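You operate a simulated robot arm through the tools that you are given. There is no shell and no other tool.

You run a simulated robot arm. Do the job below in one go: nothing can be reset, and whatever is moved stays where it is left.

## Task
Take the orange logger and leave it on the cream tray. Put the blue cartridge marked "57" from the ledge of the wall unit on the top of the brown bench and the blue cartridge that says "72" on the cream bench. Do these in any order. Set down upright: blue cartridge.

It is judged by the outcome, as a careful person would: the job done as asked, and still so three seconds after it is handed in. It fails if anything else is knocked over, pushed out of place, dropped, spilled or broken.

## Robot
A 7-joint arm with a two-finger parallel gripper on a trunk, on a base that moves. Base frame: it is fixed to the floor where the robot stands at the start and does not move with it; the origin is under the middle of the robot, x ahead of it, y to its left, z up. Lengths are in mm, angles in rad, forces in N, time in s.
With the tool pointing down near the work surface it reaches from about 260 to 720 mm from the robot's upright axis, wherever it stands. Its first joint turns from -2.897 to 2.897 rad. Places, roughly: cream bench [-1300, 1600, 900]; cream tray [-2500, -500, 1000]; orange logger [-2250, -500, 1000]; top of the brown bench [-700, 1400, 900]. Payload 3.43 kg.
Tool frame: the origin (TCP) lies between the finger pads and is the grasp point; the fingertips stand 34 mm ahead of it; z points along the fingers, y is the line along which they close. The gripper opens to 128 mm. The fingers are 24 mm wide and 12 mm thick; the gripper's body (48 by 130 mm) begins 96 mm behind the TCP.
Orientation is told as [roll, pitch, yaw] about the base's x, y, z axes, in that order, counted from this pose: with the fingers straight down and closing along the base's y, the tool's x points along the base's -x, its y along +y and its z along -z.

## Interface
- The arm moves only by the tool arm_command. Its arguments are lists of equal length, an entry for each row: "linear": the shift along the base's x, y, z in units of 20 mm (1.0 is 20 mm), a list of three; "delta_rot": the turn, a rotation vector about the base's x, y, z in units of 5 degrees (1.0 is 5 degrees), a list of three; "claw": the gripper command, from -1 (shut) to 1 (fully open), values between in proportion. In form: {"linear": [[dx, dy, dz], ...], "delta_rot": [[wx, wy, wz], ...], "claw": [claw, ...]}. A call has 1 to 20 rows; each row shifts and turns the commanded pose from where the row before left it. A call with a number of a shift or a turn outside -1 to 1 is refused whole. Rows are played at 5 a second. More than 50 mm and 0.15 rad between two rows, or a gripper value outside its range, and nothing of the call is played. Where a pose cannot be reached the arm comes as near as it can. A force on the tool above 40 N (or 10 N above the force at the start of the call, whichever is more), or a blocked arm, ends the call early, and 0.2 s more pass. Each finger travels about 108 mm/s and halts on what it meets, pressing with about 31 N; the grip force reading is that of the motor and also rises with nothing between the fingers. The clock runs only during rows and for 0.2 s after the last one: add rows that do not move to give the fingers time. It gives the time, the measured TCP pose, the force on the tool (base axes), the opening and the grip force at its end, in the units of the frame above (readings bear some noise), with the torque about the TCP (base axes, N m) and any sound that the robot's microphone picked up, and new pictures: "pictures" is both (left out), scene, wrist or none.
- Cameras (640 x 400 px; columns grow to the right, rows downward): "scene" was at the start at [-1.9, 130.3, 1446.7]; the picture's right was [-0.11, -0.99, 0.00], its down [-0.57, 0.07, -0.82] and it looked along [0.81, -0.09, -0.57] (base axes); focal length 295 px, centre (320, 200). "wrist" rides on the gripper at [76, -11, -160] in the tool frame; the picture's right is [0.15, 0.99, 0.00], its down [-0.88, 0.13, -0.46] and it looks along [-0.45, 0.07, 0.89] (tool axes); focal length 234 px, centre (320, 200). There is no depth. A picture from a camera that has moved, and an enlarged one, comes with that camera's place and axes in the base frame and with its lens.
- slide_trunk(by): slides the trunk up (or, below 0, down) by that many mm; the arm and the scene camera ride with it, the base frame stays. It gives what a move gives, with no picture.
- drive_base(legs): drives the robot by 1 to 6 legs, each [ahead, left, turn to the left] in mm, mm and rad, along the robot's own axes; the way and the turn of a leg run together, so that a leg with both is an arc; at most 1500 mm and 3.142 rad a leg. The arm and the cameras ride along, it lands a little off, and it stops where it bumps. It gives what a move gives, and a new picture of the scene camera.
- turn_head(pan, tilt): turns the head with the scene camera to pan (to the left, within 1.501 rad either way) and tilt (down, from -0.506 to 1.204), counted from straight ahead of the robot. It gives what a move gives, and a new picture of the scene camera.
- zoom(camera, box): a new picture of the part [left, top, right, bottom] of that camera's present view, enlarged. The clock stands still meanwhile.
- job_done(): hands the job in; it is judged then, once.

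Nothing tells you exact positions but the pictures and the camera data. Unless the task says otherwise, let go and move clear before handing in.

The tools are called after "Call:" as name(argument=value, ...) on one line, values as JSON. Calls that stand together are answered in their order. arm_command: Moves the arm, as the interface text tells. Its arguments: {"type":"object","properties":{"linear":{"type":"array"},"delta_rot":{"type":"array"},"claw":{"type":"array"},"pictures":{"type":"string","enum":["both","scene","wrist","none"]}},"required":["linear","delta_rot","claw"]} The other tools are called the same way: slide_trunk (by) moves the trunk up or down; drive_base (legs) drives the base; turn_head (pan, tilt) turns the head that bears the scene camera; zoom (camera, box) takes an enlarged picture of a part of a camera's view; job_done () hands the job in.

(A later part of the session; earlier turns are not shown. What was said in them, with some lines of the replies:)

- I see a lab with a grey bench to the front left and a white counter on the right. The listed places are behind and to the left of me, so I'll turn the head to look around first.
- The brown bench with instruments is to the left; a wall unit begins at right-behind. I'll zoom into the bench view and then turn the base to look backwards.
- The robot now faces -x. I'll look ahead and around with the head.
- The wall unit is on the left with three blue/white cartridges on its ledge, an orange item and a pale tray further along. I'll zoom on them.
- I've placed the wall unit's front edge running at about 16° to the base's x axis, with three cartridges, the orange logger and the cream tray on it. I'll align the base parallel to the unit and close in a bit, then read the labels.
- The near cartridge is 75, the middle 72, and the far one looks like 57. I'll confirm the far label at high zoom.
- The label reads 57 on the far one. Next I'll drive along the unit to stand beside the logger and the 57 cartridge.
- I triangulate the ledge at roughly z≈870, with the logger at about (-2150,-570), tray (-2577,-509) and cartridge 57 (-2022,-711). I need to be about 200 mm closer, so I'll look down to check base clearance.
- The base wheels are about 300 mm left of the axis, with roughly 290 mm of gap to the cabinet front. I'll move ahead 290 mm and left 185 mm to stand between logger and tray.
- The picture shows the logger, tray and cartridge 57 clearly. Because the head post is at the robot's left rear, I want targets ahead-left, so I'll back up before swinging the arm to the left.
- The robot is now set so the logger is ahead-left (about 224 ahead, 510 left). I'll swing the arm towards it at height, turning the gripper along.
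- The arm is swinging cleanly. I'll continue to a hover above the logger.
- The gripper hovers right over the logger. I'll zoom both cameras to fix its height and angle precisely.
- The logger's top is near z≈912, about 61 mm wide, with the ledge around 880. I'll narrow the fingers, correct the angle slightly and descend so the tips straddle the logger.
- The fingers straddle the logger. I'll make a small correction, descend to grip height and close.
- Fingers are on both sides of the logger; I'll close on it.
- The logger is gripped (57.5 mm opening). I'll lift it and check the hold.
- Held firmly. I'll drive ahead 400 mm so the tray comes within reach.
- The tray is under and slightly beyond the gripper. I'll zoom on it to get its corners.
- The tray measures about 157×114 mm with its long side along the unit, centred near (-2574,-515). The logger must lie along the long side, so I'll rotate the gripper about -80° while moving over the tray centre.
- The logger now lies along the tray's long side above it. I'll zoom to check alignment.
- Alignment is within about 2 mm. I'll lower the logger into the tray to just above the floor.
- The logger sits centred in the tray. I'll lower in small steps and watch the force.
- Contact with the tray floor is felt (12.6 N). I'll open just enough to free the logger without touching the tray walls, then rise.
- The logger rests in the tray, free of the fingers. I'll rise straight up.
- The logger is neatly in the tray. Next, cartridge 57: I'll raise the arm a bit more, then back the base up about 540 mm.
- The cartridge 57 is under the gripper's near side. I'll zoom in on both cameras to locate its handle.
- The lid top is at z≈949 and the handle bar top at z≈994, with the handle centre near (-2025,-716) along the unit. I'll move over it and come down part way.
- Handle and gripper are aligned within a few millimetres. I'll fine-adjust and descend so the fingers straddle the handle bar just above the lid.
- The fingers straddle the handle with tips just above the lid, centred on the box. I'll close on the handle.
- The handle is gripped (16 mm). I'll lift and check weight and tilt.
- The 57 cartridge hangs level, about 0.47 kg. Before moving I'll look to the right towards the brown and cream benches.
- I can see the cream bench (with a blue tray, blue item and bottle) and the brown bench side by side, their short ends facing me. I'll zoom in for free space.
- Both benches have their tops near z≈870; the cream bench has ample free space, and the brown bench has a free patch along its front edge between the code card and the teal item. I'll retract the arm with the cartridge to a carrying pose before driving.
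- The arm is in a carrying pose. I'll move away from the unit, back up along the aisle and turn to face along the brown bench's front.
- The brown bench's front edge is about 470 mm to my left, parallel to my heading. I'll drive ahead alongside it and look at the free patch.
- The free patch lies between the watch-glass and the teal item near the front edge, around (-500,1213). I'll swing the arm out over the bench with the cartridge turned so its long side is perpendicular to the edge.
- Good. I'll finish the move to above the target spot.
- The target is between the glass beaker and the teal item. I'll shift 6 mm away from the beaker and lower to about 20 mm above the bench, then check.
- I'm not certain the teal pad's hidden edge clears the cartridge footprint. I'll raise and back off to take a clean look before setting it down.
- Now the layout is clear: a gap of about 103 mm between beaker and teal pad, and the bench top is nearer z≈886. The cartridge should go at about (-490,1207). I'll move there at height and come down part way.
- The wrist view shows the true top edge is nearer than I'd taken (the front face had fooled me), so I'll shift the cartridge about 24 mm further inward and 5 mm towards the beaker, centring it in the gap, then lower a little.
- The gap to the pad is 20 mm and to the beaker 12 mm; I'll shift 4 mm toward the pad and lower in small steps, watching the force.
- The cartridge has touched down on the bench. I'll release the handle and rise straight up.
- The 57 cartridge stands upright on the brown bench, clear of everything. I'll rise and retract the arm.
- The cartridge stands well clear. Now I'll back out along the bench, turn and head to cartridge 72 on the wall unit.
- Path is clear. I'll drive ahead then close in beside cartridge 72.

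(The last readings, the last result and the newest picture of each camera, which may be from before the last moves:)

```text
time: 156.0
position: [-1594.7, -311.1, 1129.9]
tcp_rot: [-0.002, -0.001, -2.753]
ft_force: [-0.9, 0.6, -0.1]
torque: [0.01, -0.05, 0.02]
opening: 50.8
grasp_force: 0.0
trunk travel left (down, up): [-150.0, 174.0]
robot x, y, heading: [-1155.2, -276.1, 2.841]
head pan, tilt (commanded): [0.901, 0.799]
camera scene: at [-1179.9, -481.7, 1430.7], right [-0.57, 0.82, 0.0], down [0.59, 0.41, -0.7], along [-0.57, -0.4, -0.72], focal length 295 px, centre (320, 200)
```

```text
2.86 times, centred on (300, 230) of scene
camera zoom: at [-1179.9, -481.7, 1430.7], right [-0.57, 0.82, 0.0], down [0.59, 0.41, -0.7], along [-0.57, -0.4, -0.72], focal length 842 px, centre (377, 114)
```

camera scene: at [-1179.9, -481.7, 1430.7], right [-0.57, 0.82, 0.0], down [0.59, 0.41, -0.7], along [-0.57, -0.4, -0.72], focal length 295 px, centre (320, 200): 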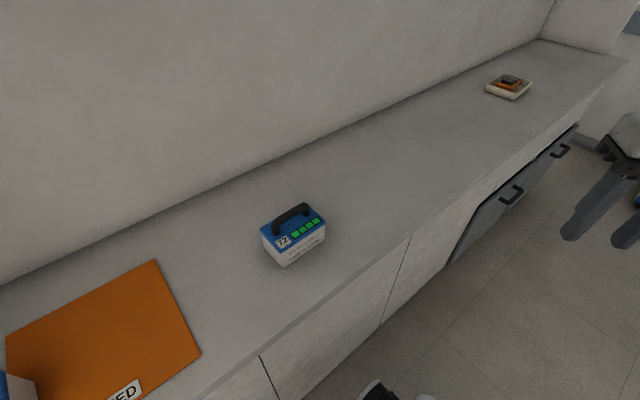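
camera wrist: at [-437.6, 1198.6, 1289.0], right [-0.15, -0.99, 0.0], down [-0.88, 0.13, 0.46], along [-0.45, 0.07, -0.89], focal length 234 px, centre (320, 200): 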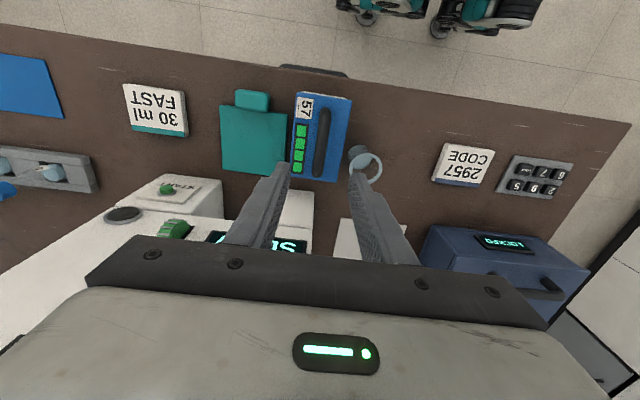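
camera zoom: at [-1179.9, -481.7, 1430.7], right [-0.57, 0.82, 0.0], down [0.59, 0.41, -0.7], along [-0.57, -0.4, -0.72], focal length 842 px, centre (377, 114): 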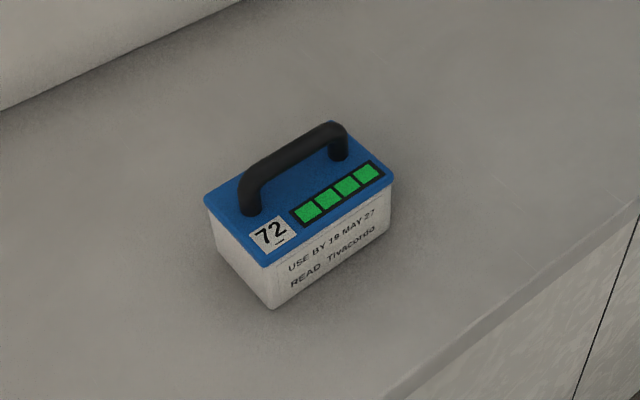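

Confirmed 72, centred near (-1470,-750). I'll swing the arm over it.

Call:
arm_command(linear=[[0.28, -1, 0], [0.28, -1, 0], [0.28, -1, 0], [0.28, -1, 0], [0.28, -1, 0], [0.28, -1, 0], [0.28, -1, 0], [0.28, -1, 0], [0.28, -1, 0], [0.28, -1, 0], [0.28, -1, 0], [0.28, -1, 0], [0.28, -1, 0], [0.28, -1, 0], [0.28, -1, 0], [0.28, -1, 0], [0.28, -1, 0], [0.28, -1, 0], [0.28, -1, 0], [0.28, -1, 0]], delta_rot=[[0, 0, -0.39], [0, 0, -0.39], [0, 0, -0.39], [0, 0, -0.39], [0, 0, -0.39], [0, 0, -0.39], [0, 0, -0.39], [0, 0, -0.39], [0, 0, -0.39], [0, 0, -0.39], [0, 0, -0.39], [0, 0, -0.39], [0, 0, -0.39], [0, 0, -0.39], [0, 0, -0.39], [0, 0, -0.39], [0, 0, -0.39], [0, 0, -0.39], [0, 0, -0.39], [0, 0, -0.39]], claw=[0, 0.2, 0.2, 0.2, 0.2, 0.2, 0.2, 0.2, 0.2, 0.2, 0.2, 0.2, 0.2, 0.2, 0.2, 0.2, 0.2, 0.2, 0.2, 0.2], pictures="none")

Call:
arm_command(linear=[[0.28, -1, -1], [0.28, -0.95, -1], [0, 0, -1], [0, 0, 0]], delta_rot=[[0, 0, 0], [0, 0, 0], [0, 0, 0], [0, 0, 0]], claw=[0.2, 0.2, 0.2, 0.2], pictures="both")

Call:
zoom(camera="wrist", box=[220, 60, 420, 240])

```text
time: 160.2
position: [-1481.1, -712.3, 1130.7]
tcp_rot: [-0.001, 0.0, 2.85]
ft_force: [-0.2, 1.1, -0.1]
torque: [-0.01, 0.01, -0.03]
opening: 76.9
grasp_force: 0.1
trunk travel left (down, up): [-150.0, 174.0]
robot x, y, heading: [-1162.4, -278.7, 2.847]
head pan, tilt (commanded): [0.901, 0.799]
```

```text
time: 161.2
position: [-1468.9, -749.9, 1073.4]
tcp_rot: [0.0, 0.0, 2.852]
ft_force: [0.9, -0.3, -0.1]
torque: [0.0, -0.01, 0.02]
opening: 76.8
grasp_force: 0.1
trunk travel left (down, up): [-150.0, 174.0]
robot x, y, heading: [-1159.3, -275.5, 2.843]
head pan, tilt (commanded): [0.901, 0.799]
camera scene: at [-1179.9, -481.7, 1430.6], right [-0.57, 0.82, 0.0], down [0.59, 0.41, -0.7], along [-0.57, -0.4, -0.72], focal length 295 px, centre (320, 200)
camera wrist: at [-1394.6, -762.0, 1230.9], right [-0.14, -0.99, 0.0], down [-0.88, 0.13, 0.46], along [-0.45, 0.06, -0.89], focal length 234 px, centre (320, 200)
```

scene: 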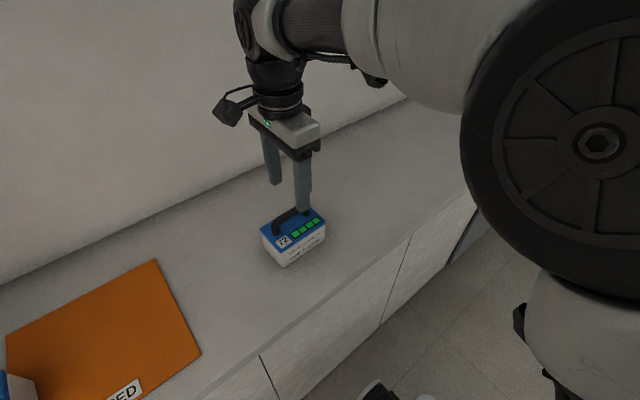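
wrist: 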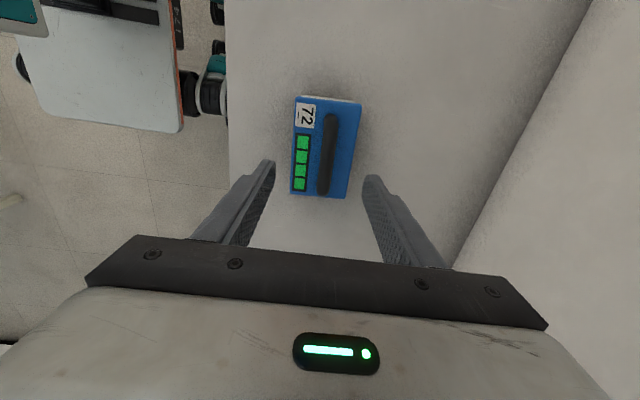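

```text
2.22 times, centred on (320, 150) of wrist
camera zoom: at [-1394.6, -762.0, 1230.9], right [-0.14, -0.99, 0.0], down [-0.88, 0.13, 0.46], along [-0.45, 0.06, -0.89], focal length 520 px, centre (320, 311)
```

zoom: 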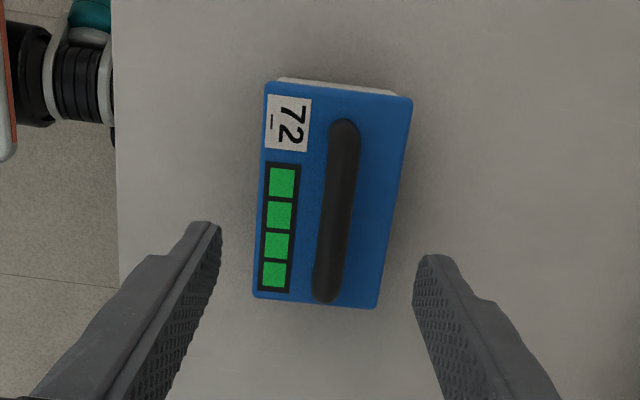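

The 72 cartridge's handle is about 5 mm off and 2.5° turned. I'll correct and descend with fingers straddling the handle.

Call:
arm_command(linear=[[-0.03, -0.28, -0.5], [0, 0, -1], [0, 0, -1], [0, 0, -1], [0, 0, -0.6], [0, 0, 0]], delta_rot=[[0, 0, 0.5], [0, 0, 0], [0, 0, 0], [0, 0, 0], [0, 0, 0], [0, 0, 0]], claw=[0.1, 0, 0, 0, 0, 0], pictures="both")

Call:
zoom(camera="wrist", box=[220, 80, 420, 260])

Call:
zoom(camera="scene", box=[240, 180, 350, 280])

```text
time: 162.6
position: [-1469.9, -756.5, 989.1]
tcp_rot: [0.0, -0.001, 2.896]
ft_force: [0.3, -0.1, 0.6]
torque: [0.01, 0.02, -0.06]
opening: 64.0
grasp_force: 0.0
trunk travel left (down, up): [-150.0, 174.0]
robot x, y, heading: [-1159.3, -277.1, 2.844]
head pan, tilt (commanded): [0.901, 0.799]
camera scene: at [-1179.9, -481.7, 1430.6], right [-0.57, 0.82, 0.0], down [0.59, 0.41, -0.7], along [-0.57, -0.4, -0.72], focal length 295 px, centre (320, 200)
camera wrist: at [-1395.6, -764.7, 1147.4], right [-0.1, -1.0, 0.0], down [-0.89, 0.09, 0.46], along [-0.45, 0.05, -0.89], focal length 234 px, centre (320, 200)
```

scene: 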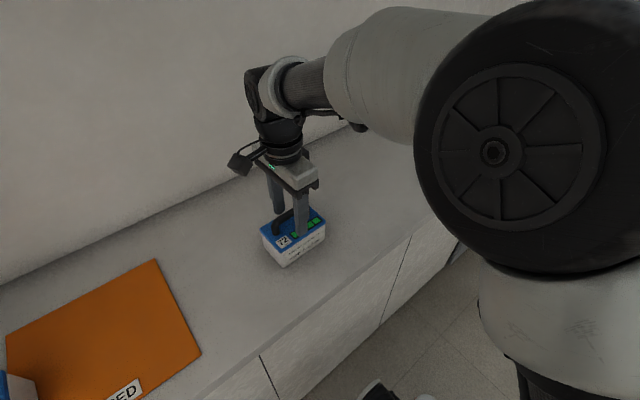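
wrist: 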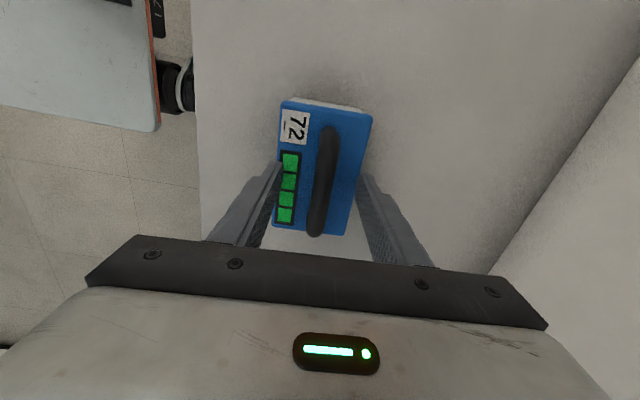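

```text
2.22 times, centred on (320, 170) of wrist
camera zoom: at [-1395.6, -764.7, 1147.4], right [-0.1, -1.0, 0.0], down [-0.89, 0.09, 0.46], along [-0.45, 0.05, -0.89], focal length 520 px, centre (320, 267)
```

zoom: 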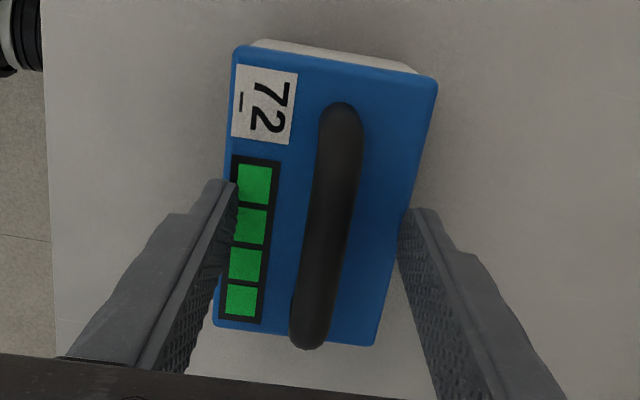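

```text
4.00 times, centred on (295, 230) of scene
camera zoom: at [-1179.9, -481.7, 1430.6], right [-0.57, 0.82, 0.0], down [0.59, 0.41, -0.7], along [-0.57, -0.4, -0.72], focal length 1179 px, centre (420, 80)
```

zoom: 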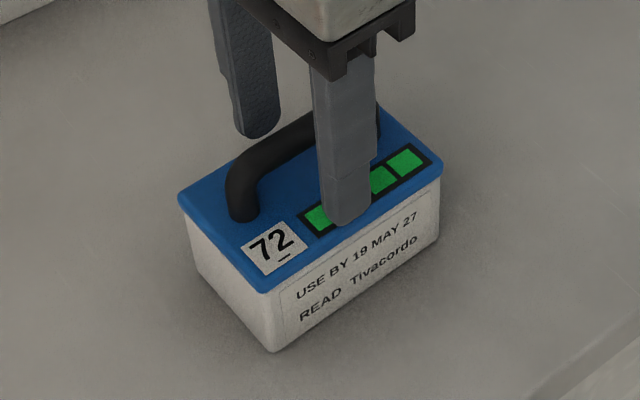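

Alignment matches the earlier good grasp. I'll close on the handle and lift.

Call:
arm_command(linear=[[0, 0, 0], [0, 0, 0], [0, 0, 0], [0, 0, 0]], delta_rot=[[0, 0, 0], [0, 0, 0], [0, 0, 0], [0, 0, 0]], claw=[-0.5, -1, -1, -1], pictures="none")

Call:
arm_command(linear=[[0, 0, 0.2], [0, 0, 0.3], [0, 0, 0.5], [0, 0, 1], [0, 0, 1], [0, 0, 1], [0, 0, 1], [0, 0, 1], [0, 0, 1], [0, 0, 0]], delta_rot=[[0, 0, 0], [0, 0, 0], [0, 0, 0], [0, 0, 0], [0, 0, 0], [0, 0, 0], [0, 0, 0], [0, 0, 0], [0, 0, 0], [0, 0, 0]], claw=[-1, -1, -1, -1, -1, -1, -1, -1, -1, -1], pictures="both")

```text
time: 163.6
position: [-1470.6, -755.8, 988.8]
tcp_rot: [0.0, 0.0, 2.896]
ft_force: [0.5, -1.3, -0.2]
torque: [0.03, -0.05, 0.01]
opening: 15.5
grasp_force: 31.0
trunk travel left (down, up): [-150.0, 174.0]
robot x, y, heading: [-1155.2, -278.3, 2.845]
head pan, tilt (commanded): [0.901, 0.799]
```

```text
time: 165.8
position: [-1470.2, -756.9, 1126.6]
tcp_rot: [0.001, 0.0, 2.896]
ft_force: [0.3, 0.2, -4.7]
torque: [0.01, -0.04, 0.01]
opening: 15.4
grasp_force: 30.8
trunk travel left (down, up): [-150.0, 174.0]
robot x, y, heading: [-1158.1, -272.3, 2.847]
head pan, tilt (commanded): [0.901, 0.799]
camera scene: at [-1180.0, -481.9, 1430.5], right [-0.57, 0.82, 0.0], down [0.59, 0.41, -0.7], along [-0.57, -0.39, -0.72], focal length 295 px, centre (320, 200)
camera wrist: at [-1394.7, -765.0, 1285.3], right [-0.1, -1.0, 0.0], down [-0.89, 0.09, 0.46], along [-0.45, 0.05, -0.89], focal length 234 px, centre (320, 200)
```

scene: 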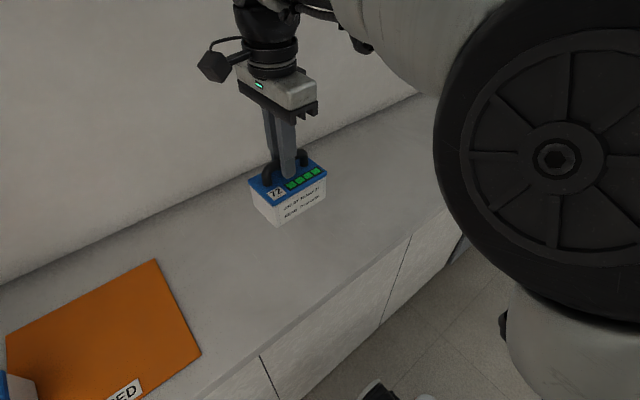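
wrist: 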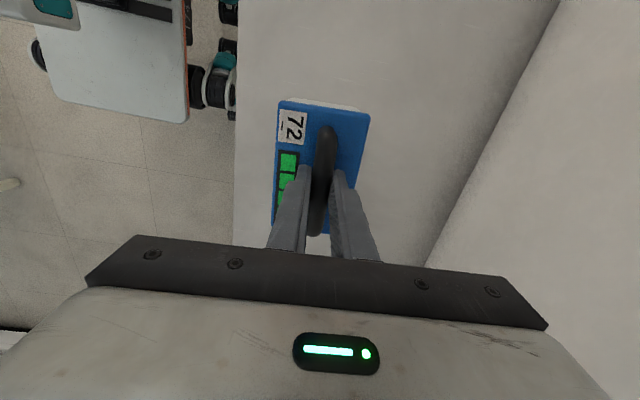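

The 72 cartridge is held level. I'll retract the arm to the carrying pose.

Call:
arm_command(linear=[[-0.28, 1, 0], [-0.28, 1, 0], [-0.28, 1, 0], [-0.28, 1, 0], [-0.28, 1, 0], [-0.28, 1, 0], [-0.28, 1, 0], [-0.28, 1, 0], [-0.28, 1, 0], [-0.28, 1, 0], [-0.28, 1, 0], [-0.28, 1, 0], [-0.28, 1, 0], [-0.28, 1, 0], [-0.28, 1, 0], [-0.28, 1, 0], [-0.28, 1, 0], [-0.28, 1, 0], [-0.28, 1, 0], [-0.28, 1, 0]], delta_rot=[[0, 0, 0], [0, 0, 0], [0, 0, 0], [0, 0, 0], [0, 0, 0], [0, 0, 0], [0, 0, 0], [0, 0, 0], [0, 0, 0], [0, 0, 0], [0, 0, 0], [0, 0, 0], [0, 0, 0], [0, 0, 0], [0, 0, 0], [0, 0, 0], [0, 0, 0], [0, 0, 0], [0, 0, 0], [0, 0, 0]], claw=[-1, -1, -1, -1, -1, -1, -1, -1, -1, -1, -1, -1, -1, -1, -1, -1, -1, -1, -1, -1], pictures="none")

Call:
arm_command(linear=[[-0.28, 1, 0], [-0.28, 1, 0], [-0.28, 1, 0], [0, 0, 0]], delta_rot=[[0, 0, 0], [0, 0, 0], [0, 0, 0], [0, 0, 0]], claw=[-1, -1, -1, -1], pictures="scene")

```text
time: 170.0
position: [-1582.2, -355.7, 1128.4]
tcp_rot: [0.0, -0.001, 2.896]
ft_force: [0.3, -0.2, -4.9]
torque: [0.01, -0.01, -0.02]
opening: 15.4
grasp_force: 31.2
trunk travel left (down, up): [-150.0, 174.0]
robot x, y, heading: [-1158.8, -277.9, 2.843]
head pan, tilt (commanded): [0.901, 0.799]
```

```text
time: 171.0
position: [-1598.2, -296.4, 1129.3]
tcp_rot: [0.0, 0.0, 2.895]
ft_force: [0.6, -0.3, -4.3]
torque: [-0.06, -0.01, 0.0]
opening: 15.6
grasp_force: 30.8
trunk travel left (down, up): [-150.0, 174.0]
robot x, y, heading: [-1160.6, -272.2, 2.844]
head pan, tilt (commanded): [0.901, 0.799]
camera scene: at [-1180.1, -481.6, 1430.6], right [-0.57, 0.82, 0.0], down [0.59, 0.41, -0.7], along [-0.57, -0.4, -0.72], focal length 295 px, centre (320, 200)
```

scene: 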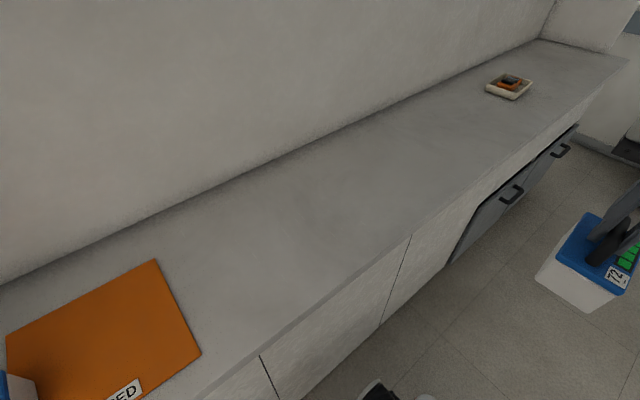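

I'll move away from the wall unit, drive ahead level with the cream bench and turn round so the bench end is on my left.

Call:
drive_base(legs=[[0, -330, 0], [755, 0, 0]])

Call:
drive_base(legs=[[0, 0, -3.135]])

Call:
turn_head(pan=1.1, tilt=0.5)

```text
time: 178.4
position: [-2222.6, 242.4, 1129.6]
tcp_rot: [0.001, 0.001, 2.893]
ft_force: [-0.7, 0.7, -4.7]
torque: [-0.01, -0.02, 0.0]
opening: 15.5
grasp_force: 31.4
trunk travel left (down, up): [-150.0, 174.0]
robot x, y, heading: [-1780.7, 264.9, 2.841]
head pan, tilt (commanded): [0.901, 0.799]
camera scene: at [-1804.8, 56.7, 1430.6], right [-0.56, 0.83, 0.0], down [0.59, 0.41, -0.7], along [-0.58, -0.39, -0.72], focal length 295 px, centre (320, 200)
```

scene: 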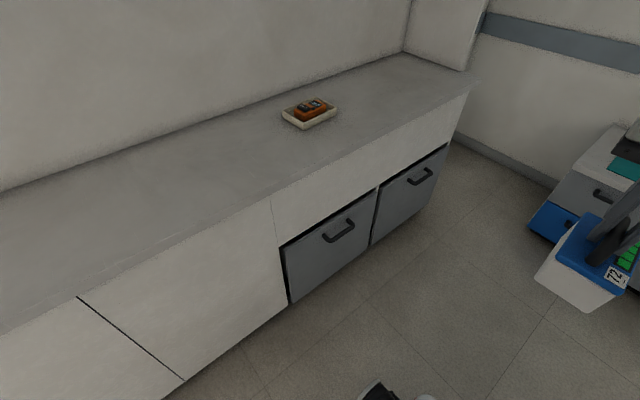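

```text
time: 186.4
position: [-1345.5, 284.7, 1129.4]
tcp_rot: [0.0, 0.0, -0.241]
ft_force: [-0.2, 0.3, -3.7]
torque: [0.0, 0.01, 0.05]
opening: 15.1
grasp_force: 31.0
trunk travel left (down, up): [-150.0, 174.0]
robot x, y, heading: [-1784.3, 262.3, -0.292]
head pan, tilt (commanded): [0.901, 0.799]
camera scene: at [-1762.0, 468.7, 1430.6], right [0.57, -0.82, 0.0], down [-0.59, -0.41, -0.7], along [0.57, 0.4, -0.72], focal length 295 px, centre (320, 200)
```

scene: 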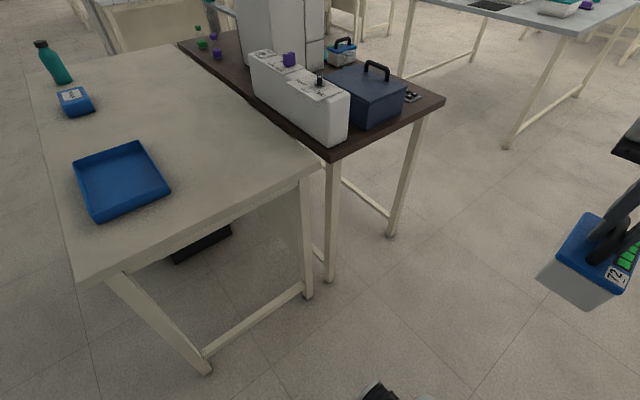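

```text
time: 187.2
position: [-1344.3, 285.6, 1129.1]
tcp_rot: [0.001, 0.002, -0.241]
ft_force: [-0.5, -0.5, -4.9]
torque: [0.08, -0.01, -0.01]
opening: 15.8
grasp_force: 31.0
trunk travel left (down, up): [-150.0, 174.0]
robot x, y, heading: [-1785.2, 263.2, -0.286]
head pan, tilt (commanded): [1.1, 0.499]
camera scene: at [-1765.3, 488.3, 1456.5], right [0.72, -0.69, 0.0], down [-0.33, -0.35, -0.88], along [0.61, 0.63, -0.48], focal length 295 px, centre (320, 200)
```

scene: 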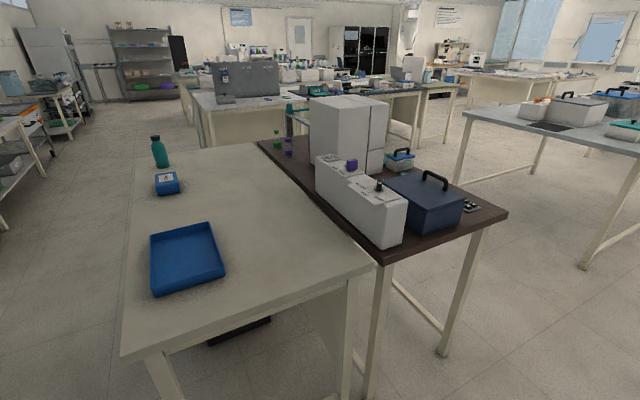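

The cream bench's near end is about 746 mm to my left, with a wide free area right of the blue tray. I'll shift left 340 mm.

Call:
drive_base(legs=[[-40, 0, 0], [0, 340, 0]])

Call:
turn_head(pan=0.9, tilt=0.75)

```text
time: 191.5
position: [-1284.6, 619.8, 1129.1]
tcp_rot: [-0.001, 0.001, -0.243]
ft_force: [0.5, 1.1, -3.8]
torque: [0.05, -0.02, -0.02]
opening: 15.5
grasp_force: 31.1
trunk travel left (down, up): [-150.0, 174.0]
robot x, y, heading: [-1725.9, 598.7, -0.296]
head pan, tilt (commanded): [1.1, 0.499]
camera scene: at [-1704.9, 823.4, 1456.6], right [0.72, -0.69, 0.0], down [-0.33, -0.34, -0.88], along [0.61, 0.63, -0.48], focal length 295 px, centre (320, 200)
```

scene: 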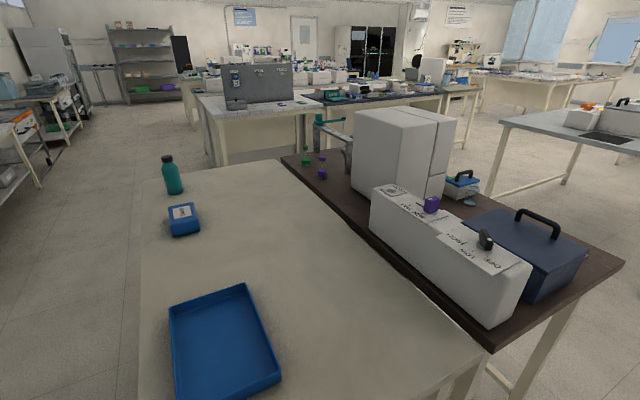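

```text
time: 192.3
position: [-1285.8, 618.5, 1128.6]
tcp_rot: [0.0, 0.002, -0.242]
ft_force: [0.7, 0.1, -4.5]
torque: [0.01, 0.03, -0.01]
opening: 15.4
grasp_force: 31.4
trunk travel left (down, up): [-150.0, 174.0]
robot x, y, heading: [-1722.7, 599.3, -0.292]
head pan, tilt (commanded): [0.901, 0.75]
camera scene: at [-1699.9, 805.0, 1434.6], right [0.57, -0.82, 0.0], down [-0.56, -0.39, -0.73], along [0.6, 0.42, -0.68], focal length 295 px, centre (320, 200)
```

scene: 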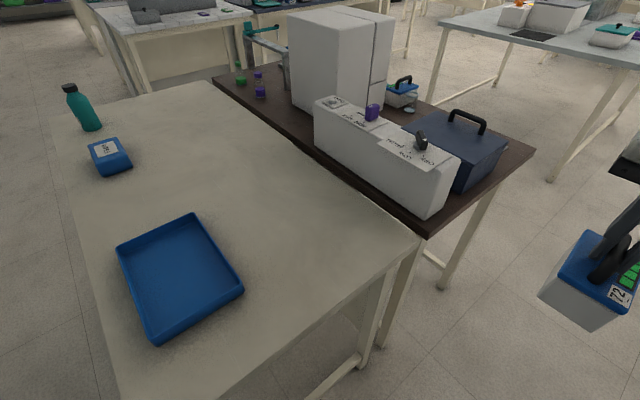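

The bench end edge is about 408 mm to my left and the tray's right side is well away. I'll bring the cartridge over the free spot near (-1323,1063).

Call:
arm_command(linear=[[-0.083, 0.965, 0], [-0.083, 0.965, 0], [-0.083, 0.965, 0], [-0.083, 0.965, 0], [-0.083, 0.965, 0], [-0.083, 0.965, 0], [-0.083, 0.965, 0], [-0.083, 0.965, 0], [-0.083, 0.965, 0], [-0.083, 0.965, 0], [-0.083, 0.965, 0], [-0.083, 0.965, 0], [-0.083, 0.965, 0], [-0.083, 0.965, 0], [-0.083, 0.965, 0], [-0.083, 0.965, 0], [-0.083, 0.965, 0], [-0.083, 0.965, 0], [-0.083, 0.965, 0], [-0.083, 0.965, 0]], delta_rot=[[0, 0, 0.757], [0, 0, 0.757], [0, 0, 0.757], [0, 0, 0.757], [0, 0, 0.757], [0, 0, 0.757], [0, 0, 0.757], [0, 0, 0.757], [0, 0, 0.757], [0, 0, 0.757], [0, 0, 0.757], [0, 0, 0.757], [0, 0, 0.757], [0, 0, 0.757], [0, 0, 0.757], [0, 0, 0.757], [0, 0, 0.757], [0, 0, 0.757], [0, 0, 0.757], [0, 0, 0.757]], claw=[-1, -1, -1, -1, -1, -1, -1, -1, -1, -1, -1, -1, -1, -1, -1, -1, -1, -1, -1, -1], pictures="scene")

Call:
arm_command(linear=[[-0.083, 0.965, 0], [-0.083, 0.965, 0], [-0.083, 0.965, 0], [0, 0, -1], [0, 0, -1], [0, 0, -1], [0, 0, -1], [0, 0, 0]], delta_rot=[[0, 0, 0.757], [0, 0, 0.757], [0, 0, 0.757], [0, 0, 0], [0, 0, 0], [0, 0, 0], [0, 0, 0], [0, 0, 0]], claw=[-1, -1, -1, -1, -1, -1, -1, -1], pictures="both")

```text
time: 196.5
position: [-1319.3, 1004.8, 1129.1]
tcp_rot: [-0.001, 0.003, 1.082]
ft_force: [1.1, 0.3, -4.0]
torque: [-0.02, -0.01, 0.04]
opening: 15.4
grasp_force: 31.0
trunk travel left (down, up): [-150.0, 174.0]
robot x, y, heading: [-1722.3, 596.7, -0.294]
head pan, tilt (commanded): [0.901, 0.75]
camera scene: at [-1699.9, 805.2, 1434.5], right [0.57, -0.82, 0.0], down [-0.56, -0.39, -0.73], along [0.6, 0.42, -0.68], focal length 295 px, centre (320, 200)
```

scene: 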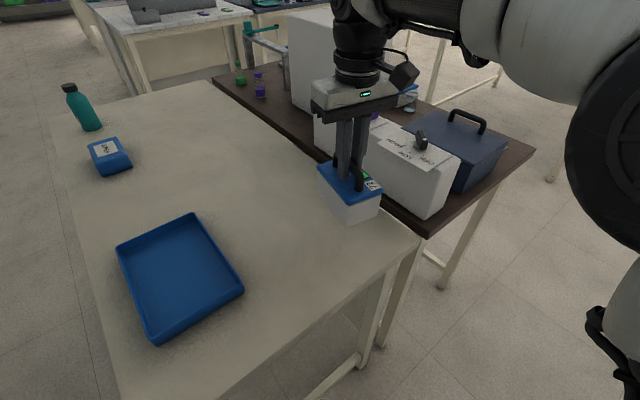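

```text
time: 198.3
position: [-1323.3, 1064.3, 1049.7]
tcp_rot: [0.0, 0.002, 1.279]
ft_force: [0.2, 0.8, -4.6]
torque: [-0.03, 0.0, -0.01]
opening: 15.4
grasp_force: 31.4
trunk travel left (down, up): [-150.0, 174.0]
robot x, y, heading: [-1727.3, 597.6, -0.295]
head pan, tilt (commanded): [0.901, 0.75]
camera scene: at [-1699.9, 805.3, 1434.5], right [0.57, -0.82, 0.0], down [-0.56, -0.39, -0.73], along [0.6, 0.42, -0.68], focal length 295 px, centre (320, 200)
camera wrist: at [-1335.7, 987.8, 1207.8], right [-0.99, 0.14, 0.0], down [0.13, 0.88, 0.45], along [0.07, 0.45, -0.89], focal length 234 px, centre (320, 200)
```

scene: 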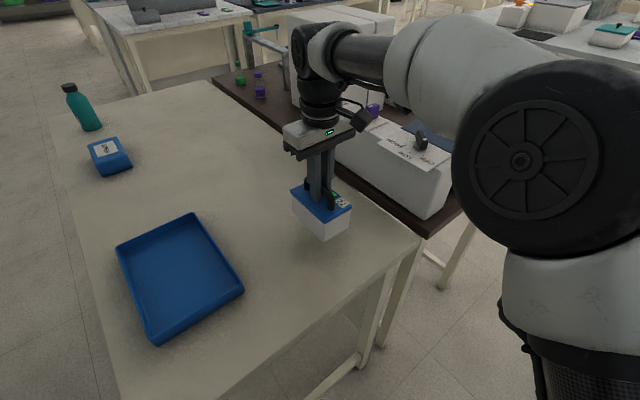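
wrist: 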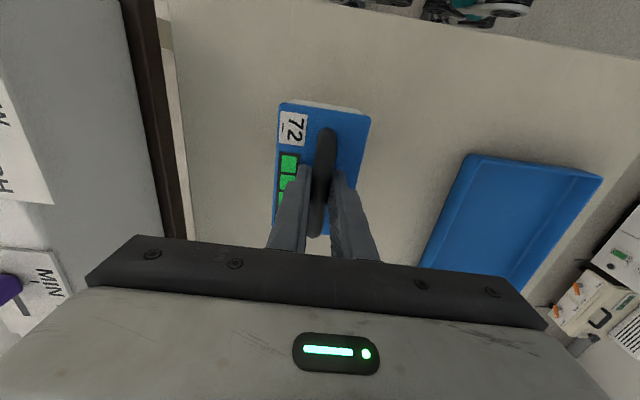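

The spot is clear all around. I'll lower to near the surface, then in small steps with force checks.

Call:
arm_command(linear=[[0, 0, -1], [0, 0, -0.85], [0, 0, 0]], delta_rot=[[0, 0, 0], [0, 0, 0], [0, 0, 0]], claw=[-1, -1, -1], pictures="scene")

Call:
zoom(camera="scene", box=[260, 170, 380, 260])

```text
time: 199.1
position: [-1323.1, 1062.0, 1012.9]
tcp_rot: [0.0, 0.001, 1.28]
ft_force: [-0.2, -0.4, -4.1]
torque: [-0.03, 0.07, 0.04]
opening: 15.4
grasp_force: 31.2
trunk travel left (down, up): [-150.0, 174.0]
robot x, y, heading: [-1718.3, 596.6, -0.296]
head pan, tilt (commanded): [0.901, 0.75]
camera scene: at [-1699.9, 805.3, 1434.5], right [0.57, -0.82, 0.0], down [-0.56, -0.39, -0.73], along [0.6, 0.42, -0.68], focal length 295 px, centre (320, 200)
```

scene: 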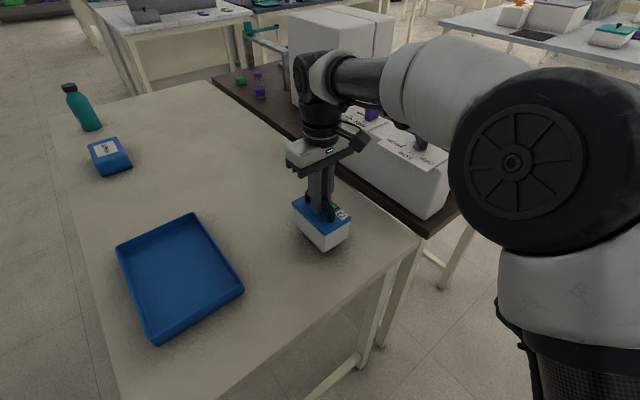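

```text
4.44 times, centred on (320, 215) of scene
camera zoom: at [-1699.9, 805.3, 1434.5], right [0.57, -0.82, 0.0], down [-0.56, -0.39, -0.73], along [0.6, 0.42, -0.68], focal length 1310 px, centre (320, 133)
```

zoom: 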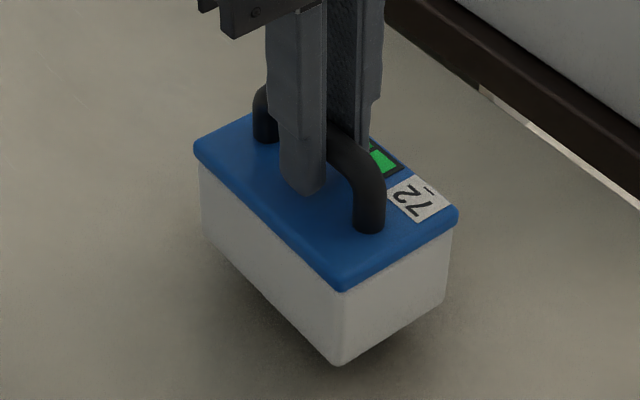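

Call:
arm_command(linear=[[0, 0, -0.25], [0, 0, -0.25], [0, 0, 0]], delta_rot=[[0, 0, 0], [0, 0, 0], [0, 0, 0]], claw=[-1, -1, -1], pictures="none")

Call:
arm_command(linear=[[0, 0, -0.2], [0, 0, -0.1], [0, 0, 0]], delta_rot=[[0, 0, 0], [0, 0, 0], [0, 0, 0]], claw=[-1, -1, -1], pictures="none")

```text
time: 199.9
position: [-1323.3, 1063.5, 1003.1]
tcp_rot: [0.0, 0.003, 1.279]
ft_force: [0.0, 0.0, -3.8]
torque: [0.0, 0.06, 0.01]
opening: 15.4
grasp_force: 31.0
trunk travel left (down, up): [-150.0, 174.0]
robot x, y, heading: [-1722.0, 596.5, -0.292]
head pan, tilt (commanded): [0.901, 0.75]
```

```text
time: 200.7
position: [-1323.5, 1062.5, 996.7]
tcp_rot: [-0.001, 0.003, 1.28]
ft_force: [-1.1, -0.6, -4.8]
torque: [0.0, 0.07, 0.01]
opening: 15.6
grasp_force: 31.1
trunk travel left (down, up): [-150.0, 174.0]
robot x, y, heading: [-1723.8, 598.7, -0.294]
head pan, tilt (commanded): [0.901, 0.75]
```

Call:
arm_command(linear=[[0, 0, -0.15], [0, 0, 0]], delta_rot=[[0, 0, 0], [0, 0, 0]], claw=[-1, -1], pictures="none")

Call:
arm_command(linear=[[0, 0, -0.12], [0, 0, 0]], delta_rot=[[0, 0, 0], [0, 0, 0]], claw=[-1, -1], pictures="none")

Call:
zoom(camera="scene", box=[260, 170, 380, 260])

```text
time: 201.3
position: [-1323.5, 1062.8, 993.8]
tcp_rot: [0.0, 0.002, 1.28]
ft_force: [0.2, -0.5, -4.6]
torque: [-0.01, -0.01, -0.04]
opening: 15.3
grasp_force: 30.7
trunk travel left (down, up): [-150.0, 174.0]
robot x, y, heading: [-1723.1, 596.3, -0.295]
head pan, tilt (commanded): [0.901, 0.75]
```

```text
time: 201.9
position: [-1324.1, 1063.1, 990.7]
tcp_rot: [0.001, -0.002, 1.279]
ft_force: [-0.3, -0.2, -2.1]
torque: [0.04, -0.07, 0.03]
opening: 14.8
grasp_force: 30.9
trunk travel left (down, up): [-150.0, 174.0]
robot x, y, heading: [-1721.8, 595.2, -0.294]
head pan, tilt (commanded): [0.901, 0.75]
```

```text
4.44 times, centred on (320, 215) of scene
camera zoom: at [-1700.1, 805.0, 1434.6], right [0.57, -0.82, 0.0], down [-0.56, -0.39, -0.73], along [0.6, 0.42, -0.68], focal length 1310 px, centre (320, 133)
```

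zoom: 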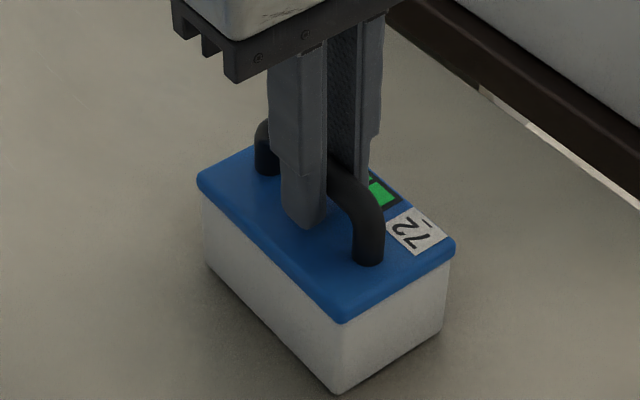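

The weight is beginning to come off; one more small step.

Call:
arm_command(linear=[[0, 0, -0.1], [0, 0, 0]], delta_rot=[[0, 0, 0], [0, 0, 0]], claw=[-1, -1], pictures="none")

```text
time: 202.5
position: [-1323.9, 1062.6, 990.0]
tcp_rot: [0.001, -0.002, 1.28]
ft_force: [-4.1, -0.4, 8.1]
torque: [-0.43, 0.09, -0.11]
opening: 15.6
grasp_force: 31.0
trunk travel left (down, up): [-150.0, 174.0]
robot x, y, heading: [-1723.0, 593.1, -0.295]
head pan, tilt (commanded): [0.901, 0.75]
```

The cartridge is resting on the cream bench. I'll release and rise.

Call:
arm_command(linear=[[0, 0, 0.05], [0, 0, 0], [0, 0, 0]], delta_rot=[[0, 0, 0], [0, 0, 0], [0, 0, 0]], claw=[-0.2, -0.2, -0.2], pictures="none")

Call:
arm_command(linear=[[0, 0, 0.5], [0, 0, 1], [0, 0, 1], [0, 0, 1], [0, 0, 1], [0, 0, 1], [0, 0, 1], [0, 0, 0.5]], delta_rot=[[0, 0, 0], [0, 0, 0], [0, 0, 0], [0, 0, 0], [0, 0, 0], [0, 0, 0], [0, 0, 0], [0, 0, 0]], claw=[-0.2, -0.2, -0.2, -0.2, -0.2, -0.2, -0.2, -0.2], pictures="both")

```text
time: 203.3
position: [-1323.4, 1062.4, 988.7]
tcp_rot: [0.002, 0.0, 1.279]
ft_force: [0.6, 0.9, -0.5]
torque: [-0.02, 0.01, -0.03]
opening: 51.2
grasp_force: 0.0
trunk travel left (down, up): [-150.0, 174.0]
robot x, y, heading: [-1724.1, 595.5, -0.295]
head pan, tilt (commanded): [0.901, 0.75]
```

```text
time: 205.1
position: [-1324.4, 1062.0, 1129.8]
tcp_rot: [0.0, 0.0, 1.279]
ft_force: [-0.2, -0.3, 0.2]
torque: [0.01, 0.01, 0.01]
opening: 51.3
grasp_force: 0.0
trunk travel left (down, up): [-150.0, 174.0]
robot x, y, heading: [-1723.6, 596.3, -0.298]
head pan, tilt (commanded): [0.901, 0.75]
camera scene: at [-1700.1, 805.0, 1434.6], right [0.57, -0.82, 0.0], down [-0.56, -0.39, -0.73], along [0.6, 0.42, -0.68], focal length 295 px, centre (320, 200)
camera wrist: at [-1336.9, 986.3, 1288.5], right [-0.99, 0.14, 0.0], down [0.13, 0.88, 0.46], along [0.07, 0.45, -0.89], focal length 234 px, centre (320, 200)
```

scene: 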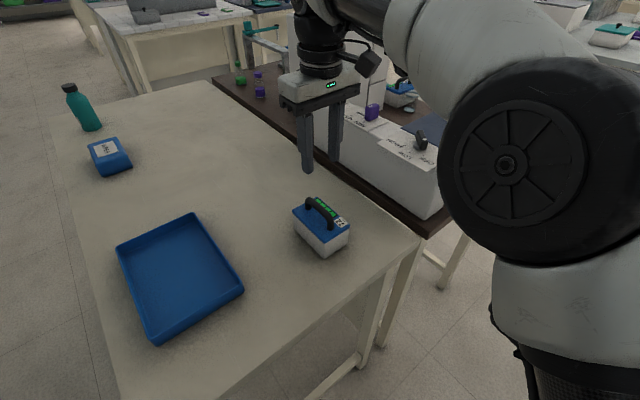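
wrist: 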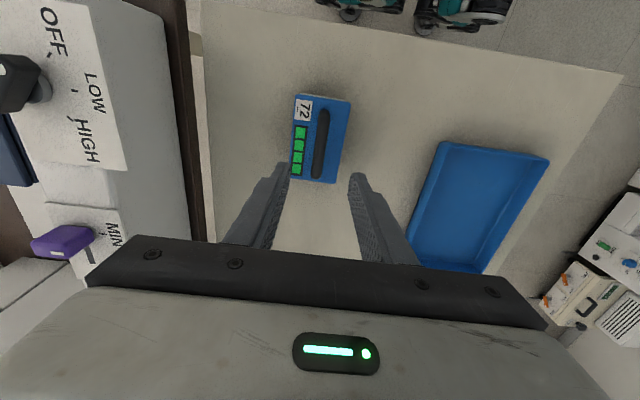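

Cartridge 72 stands upright on the cream bench. I'll retract the arm and do a last check of the other items.

Call:
arm_command(linear=[[0.083, -0.965, 0], [0.083, -0.965, 0], [0.083, -0.965, 0], [0.083, -0.965, 0], [0.083, -0.965, 0], [0.083, -0.965, 0], [0.083, -0.965, 0], [0.083, -0.965, 0], [0.083, -0.965, 0], [0.083, -0.965, 0], [0.083, -0.965, 0], [0.083, -0.965, 0], [0.083, -0.965, 0], [0.083, -0.965, 0], [0.083, -0.965, 0], [0.083, -0.965, 0], [0.083, -0.965, 0], [0.083, -0.965, 0], [0.083, -0.965, 0], [0.083, -0.965, 0]], delta_rot=[[0, 0, -0.6], [0, 0, -0.6], [0, 0, -0.6], [0, 0, -0.6], [0, 0, -0.6], [0, 0, -0.6], [0, 0, -0.6], [0, 0, -0.6], [0, 0, -0.6], [0, 0, -0.6], [0, 0, -0.6], [0, 0, -0.6], [0, 0, -0.6], [0, 0, -0.6], [0, 0, -0.6], [0, 0, -0.6], [0, 0, -0.6], [0, 0, -0.6], [0, 0, -0.6], [0, 0, -0.6]], claw=[-0.2, -0.2, -0.2, -0.2, -0.2, -0.2, -0.2, -0.2, -0.2, -0.2, -0.2, -0.2, -0.2, -0.2, -0.2, -0.2, -0.2, -0.2, -0.2, -0.2], pictures="scene")

Call:
drive_base(legs=[[0, -330, 0]])

Call:
zoom(camera="scene", box=[160, 40, 480, 240])

Call:
turn_head(pan=-1.5, tilt=0.4)

```text
time: 209.3
position: [-1290.8, 677.7, 1131.3]
tcp_rot: [0.001, 0.001, 0.228]
ft_force: [0.6, 0.2, -0.1]
torque: [0.01, 0.01, -0.02]
opening: 51.3
grasp_force: 0.0
trunk travel left (down, up): [-150.0, 174.0]
robot x, y, heading: [-1723.6, 595.6, -0.295]
head pan, tilt (commanded): [0.901, 0.75]
camera scene: at [-1700.1, 805.0, 1434.6], right [0.57, -0.82, 0.0], down [-0.56, -0.39, -0.73], along [0.6, 0.42, -0.68], focal length 295 px, centre (320, 200)
```

scene: 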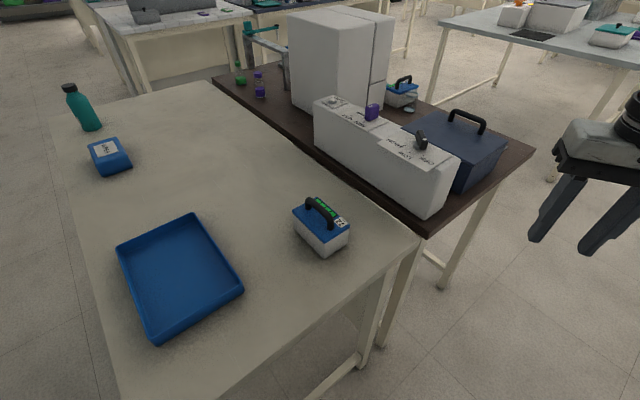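

```text
time: 213.0
position: [-1385.5, 364.0, 1129.7]
tcp_rot: [-0.001, 0.001, 0.241]
ft_force: [-0.6, 0.3, 0.6]
torque: [0.0, -0.01, -0.01]
opening: 51.0
grasp_force: 0.1
trunk travel left (down, up): [-150.0, 174.0]
robot x, y, heading: [-1817.8, 279.7, -0.28]
head pan, tilt (commanded): [0.901, 0.75]
camera scene: at [-1796.7, 488.1, 1434.6], right [0.58, -0.82, 0.0], down [-0.56, -0.39, -0.73], along [0.6, 0.42, -0.68], focal length 295 px, centre (320, 200)
```

scene: 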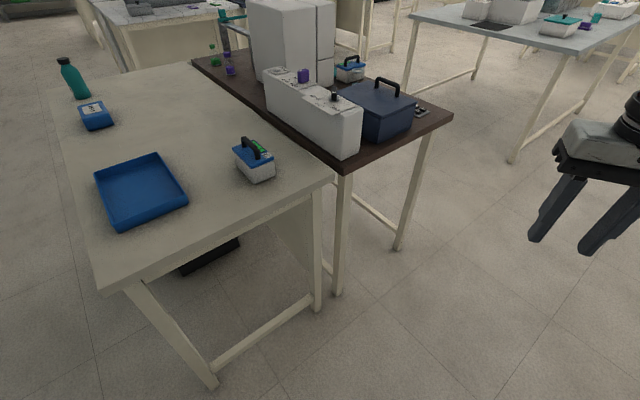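

```text
2.00 times, centred on (320, 140) of scene
camera zoom: at [-1796.7, 488.1, 1434.6], right [0.58, -0.82, 0.0], down [-0.56, -0.39, -0.73], along [0.6, 0.42, -0.68], focal length 589 px, centre (320, 320)
```

zoom: 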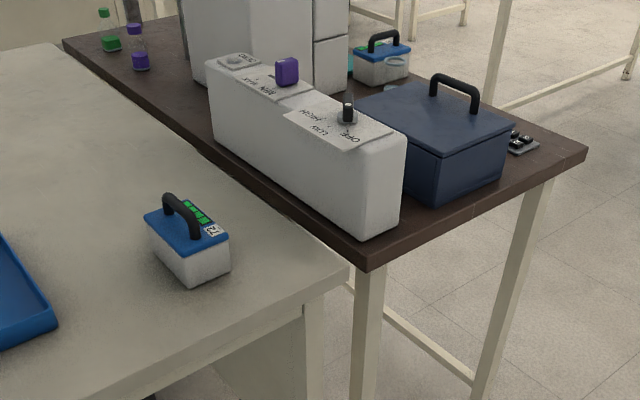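

```text
time: 215.2
position: [-1384.6, 363.7, 1131.0]
tcp_rot: [0.001, -0.002, 0.24]
ft_force: [0.2, 0.0, 0.7]
torque: [-0.03, 0.05, 0.01]
opening: 51.4
grasp_force: 0.0
trunk travel left (down, up): [-150.0, 174.0]
robot x, y, heading: [-1819.1, 280.9, -0.282]
head pan, tilt (commanded): [-1.499, 0.4]
camera scene: at [-1883.9, 349.6, 1465.7], right [-0.98, 0.21, 0.0], down [0.08, 0.38, -0.92], along [-0.19, -0.9, -0.39], focal length 295 px, centre (320, 200)
```

scene: 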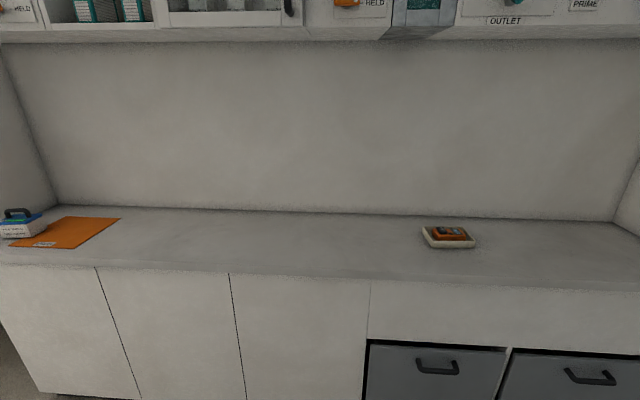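

Everything is as asked: the orange logger lies in the cream tray, cartridge 57 stands on the brown bench, cartridge 72 stands on the cream bench, and the arm is clear. I'm handing the job in.

Call:
job_done()

```text
The job is handed in.
```

The job is done and handed in. The final pictures show all three items in place, and nothing else was knocked over or pushed out of place:

- **Orange logger:** it lies flat inside the cream tray, along the tray's long side.
- **Blue cartridge 57:** it stands upright on the brown bench, in the gap between the glass beaker and the teal pad, clear of both.
- **Blue cartridge 72:** it stands upright on the cream bench, in the open area beside the blue tray.

I released each item after feeling it touch down. The arm is pulled back from both benches and the base is in the aisle. I left the cartridge marked 75 on the ledge untouched.
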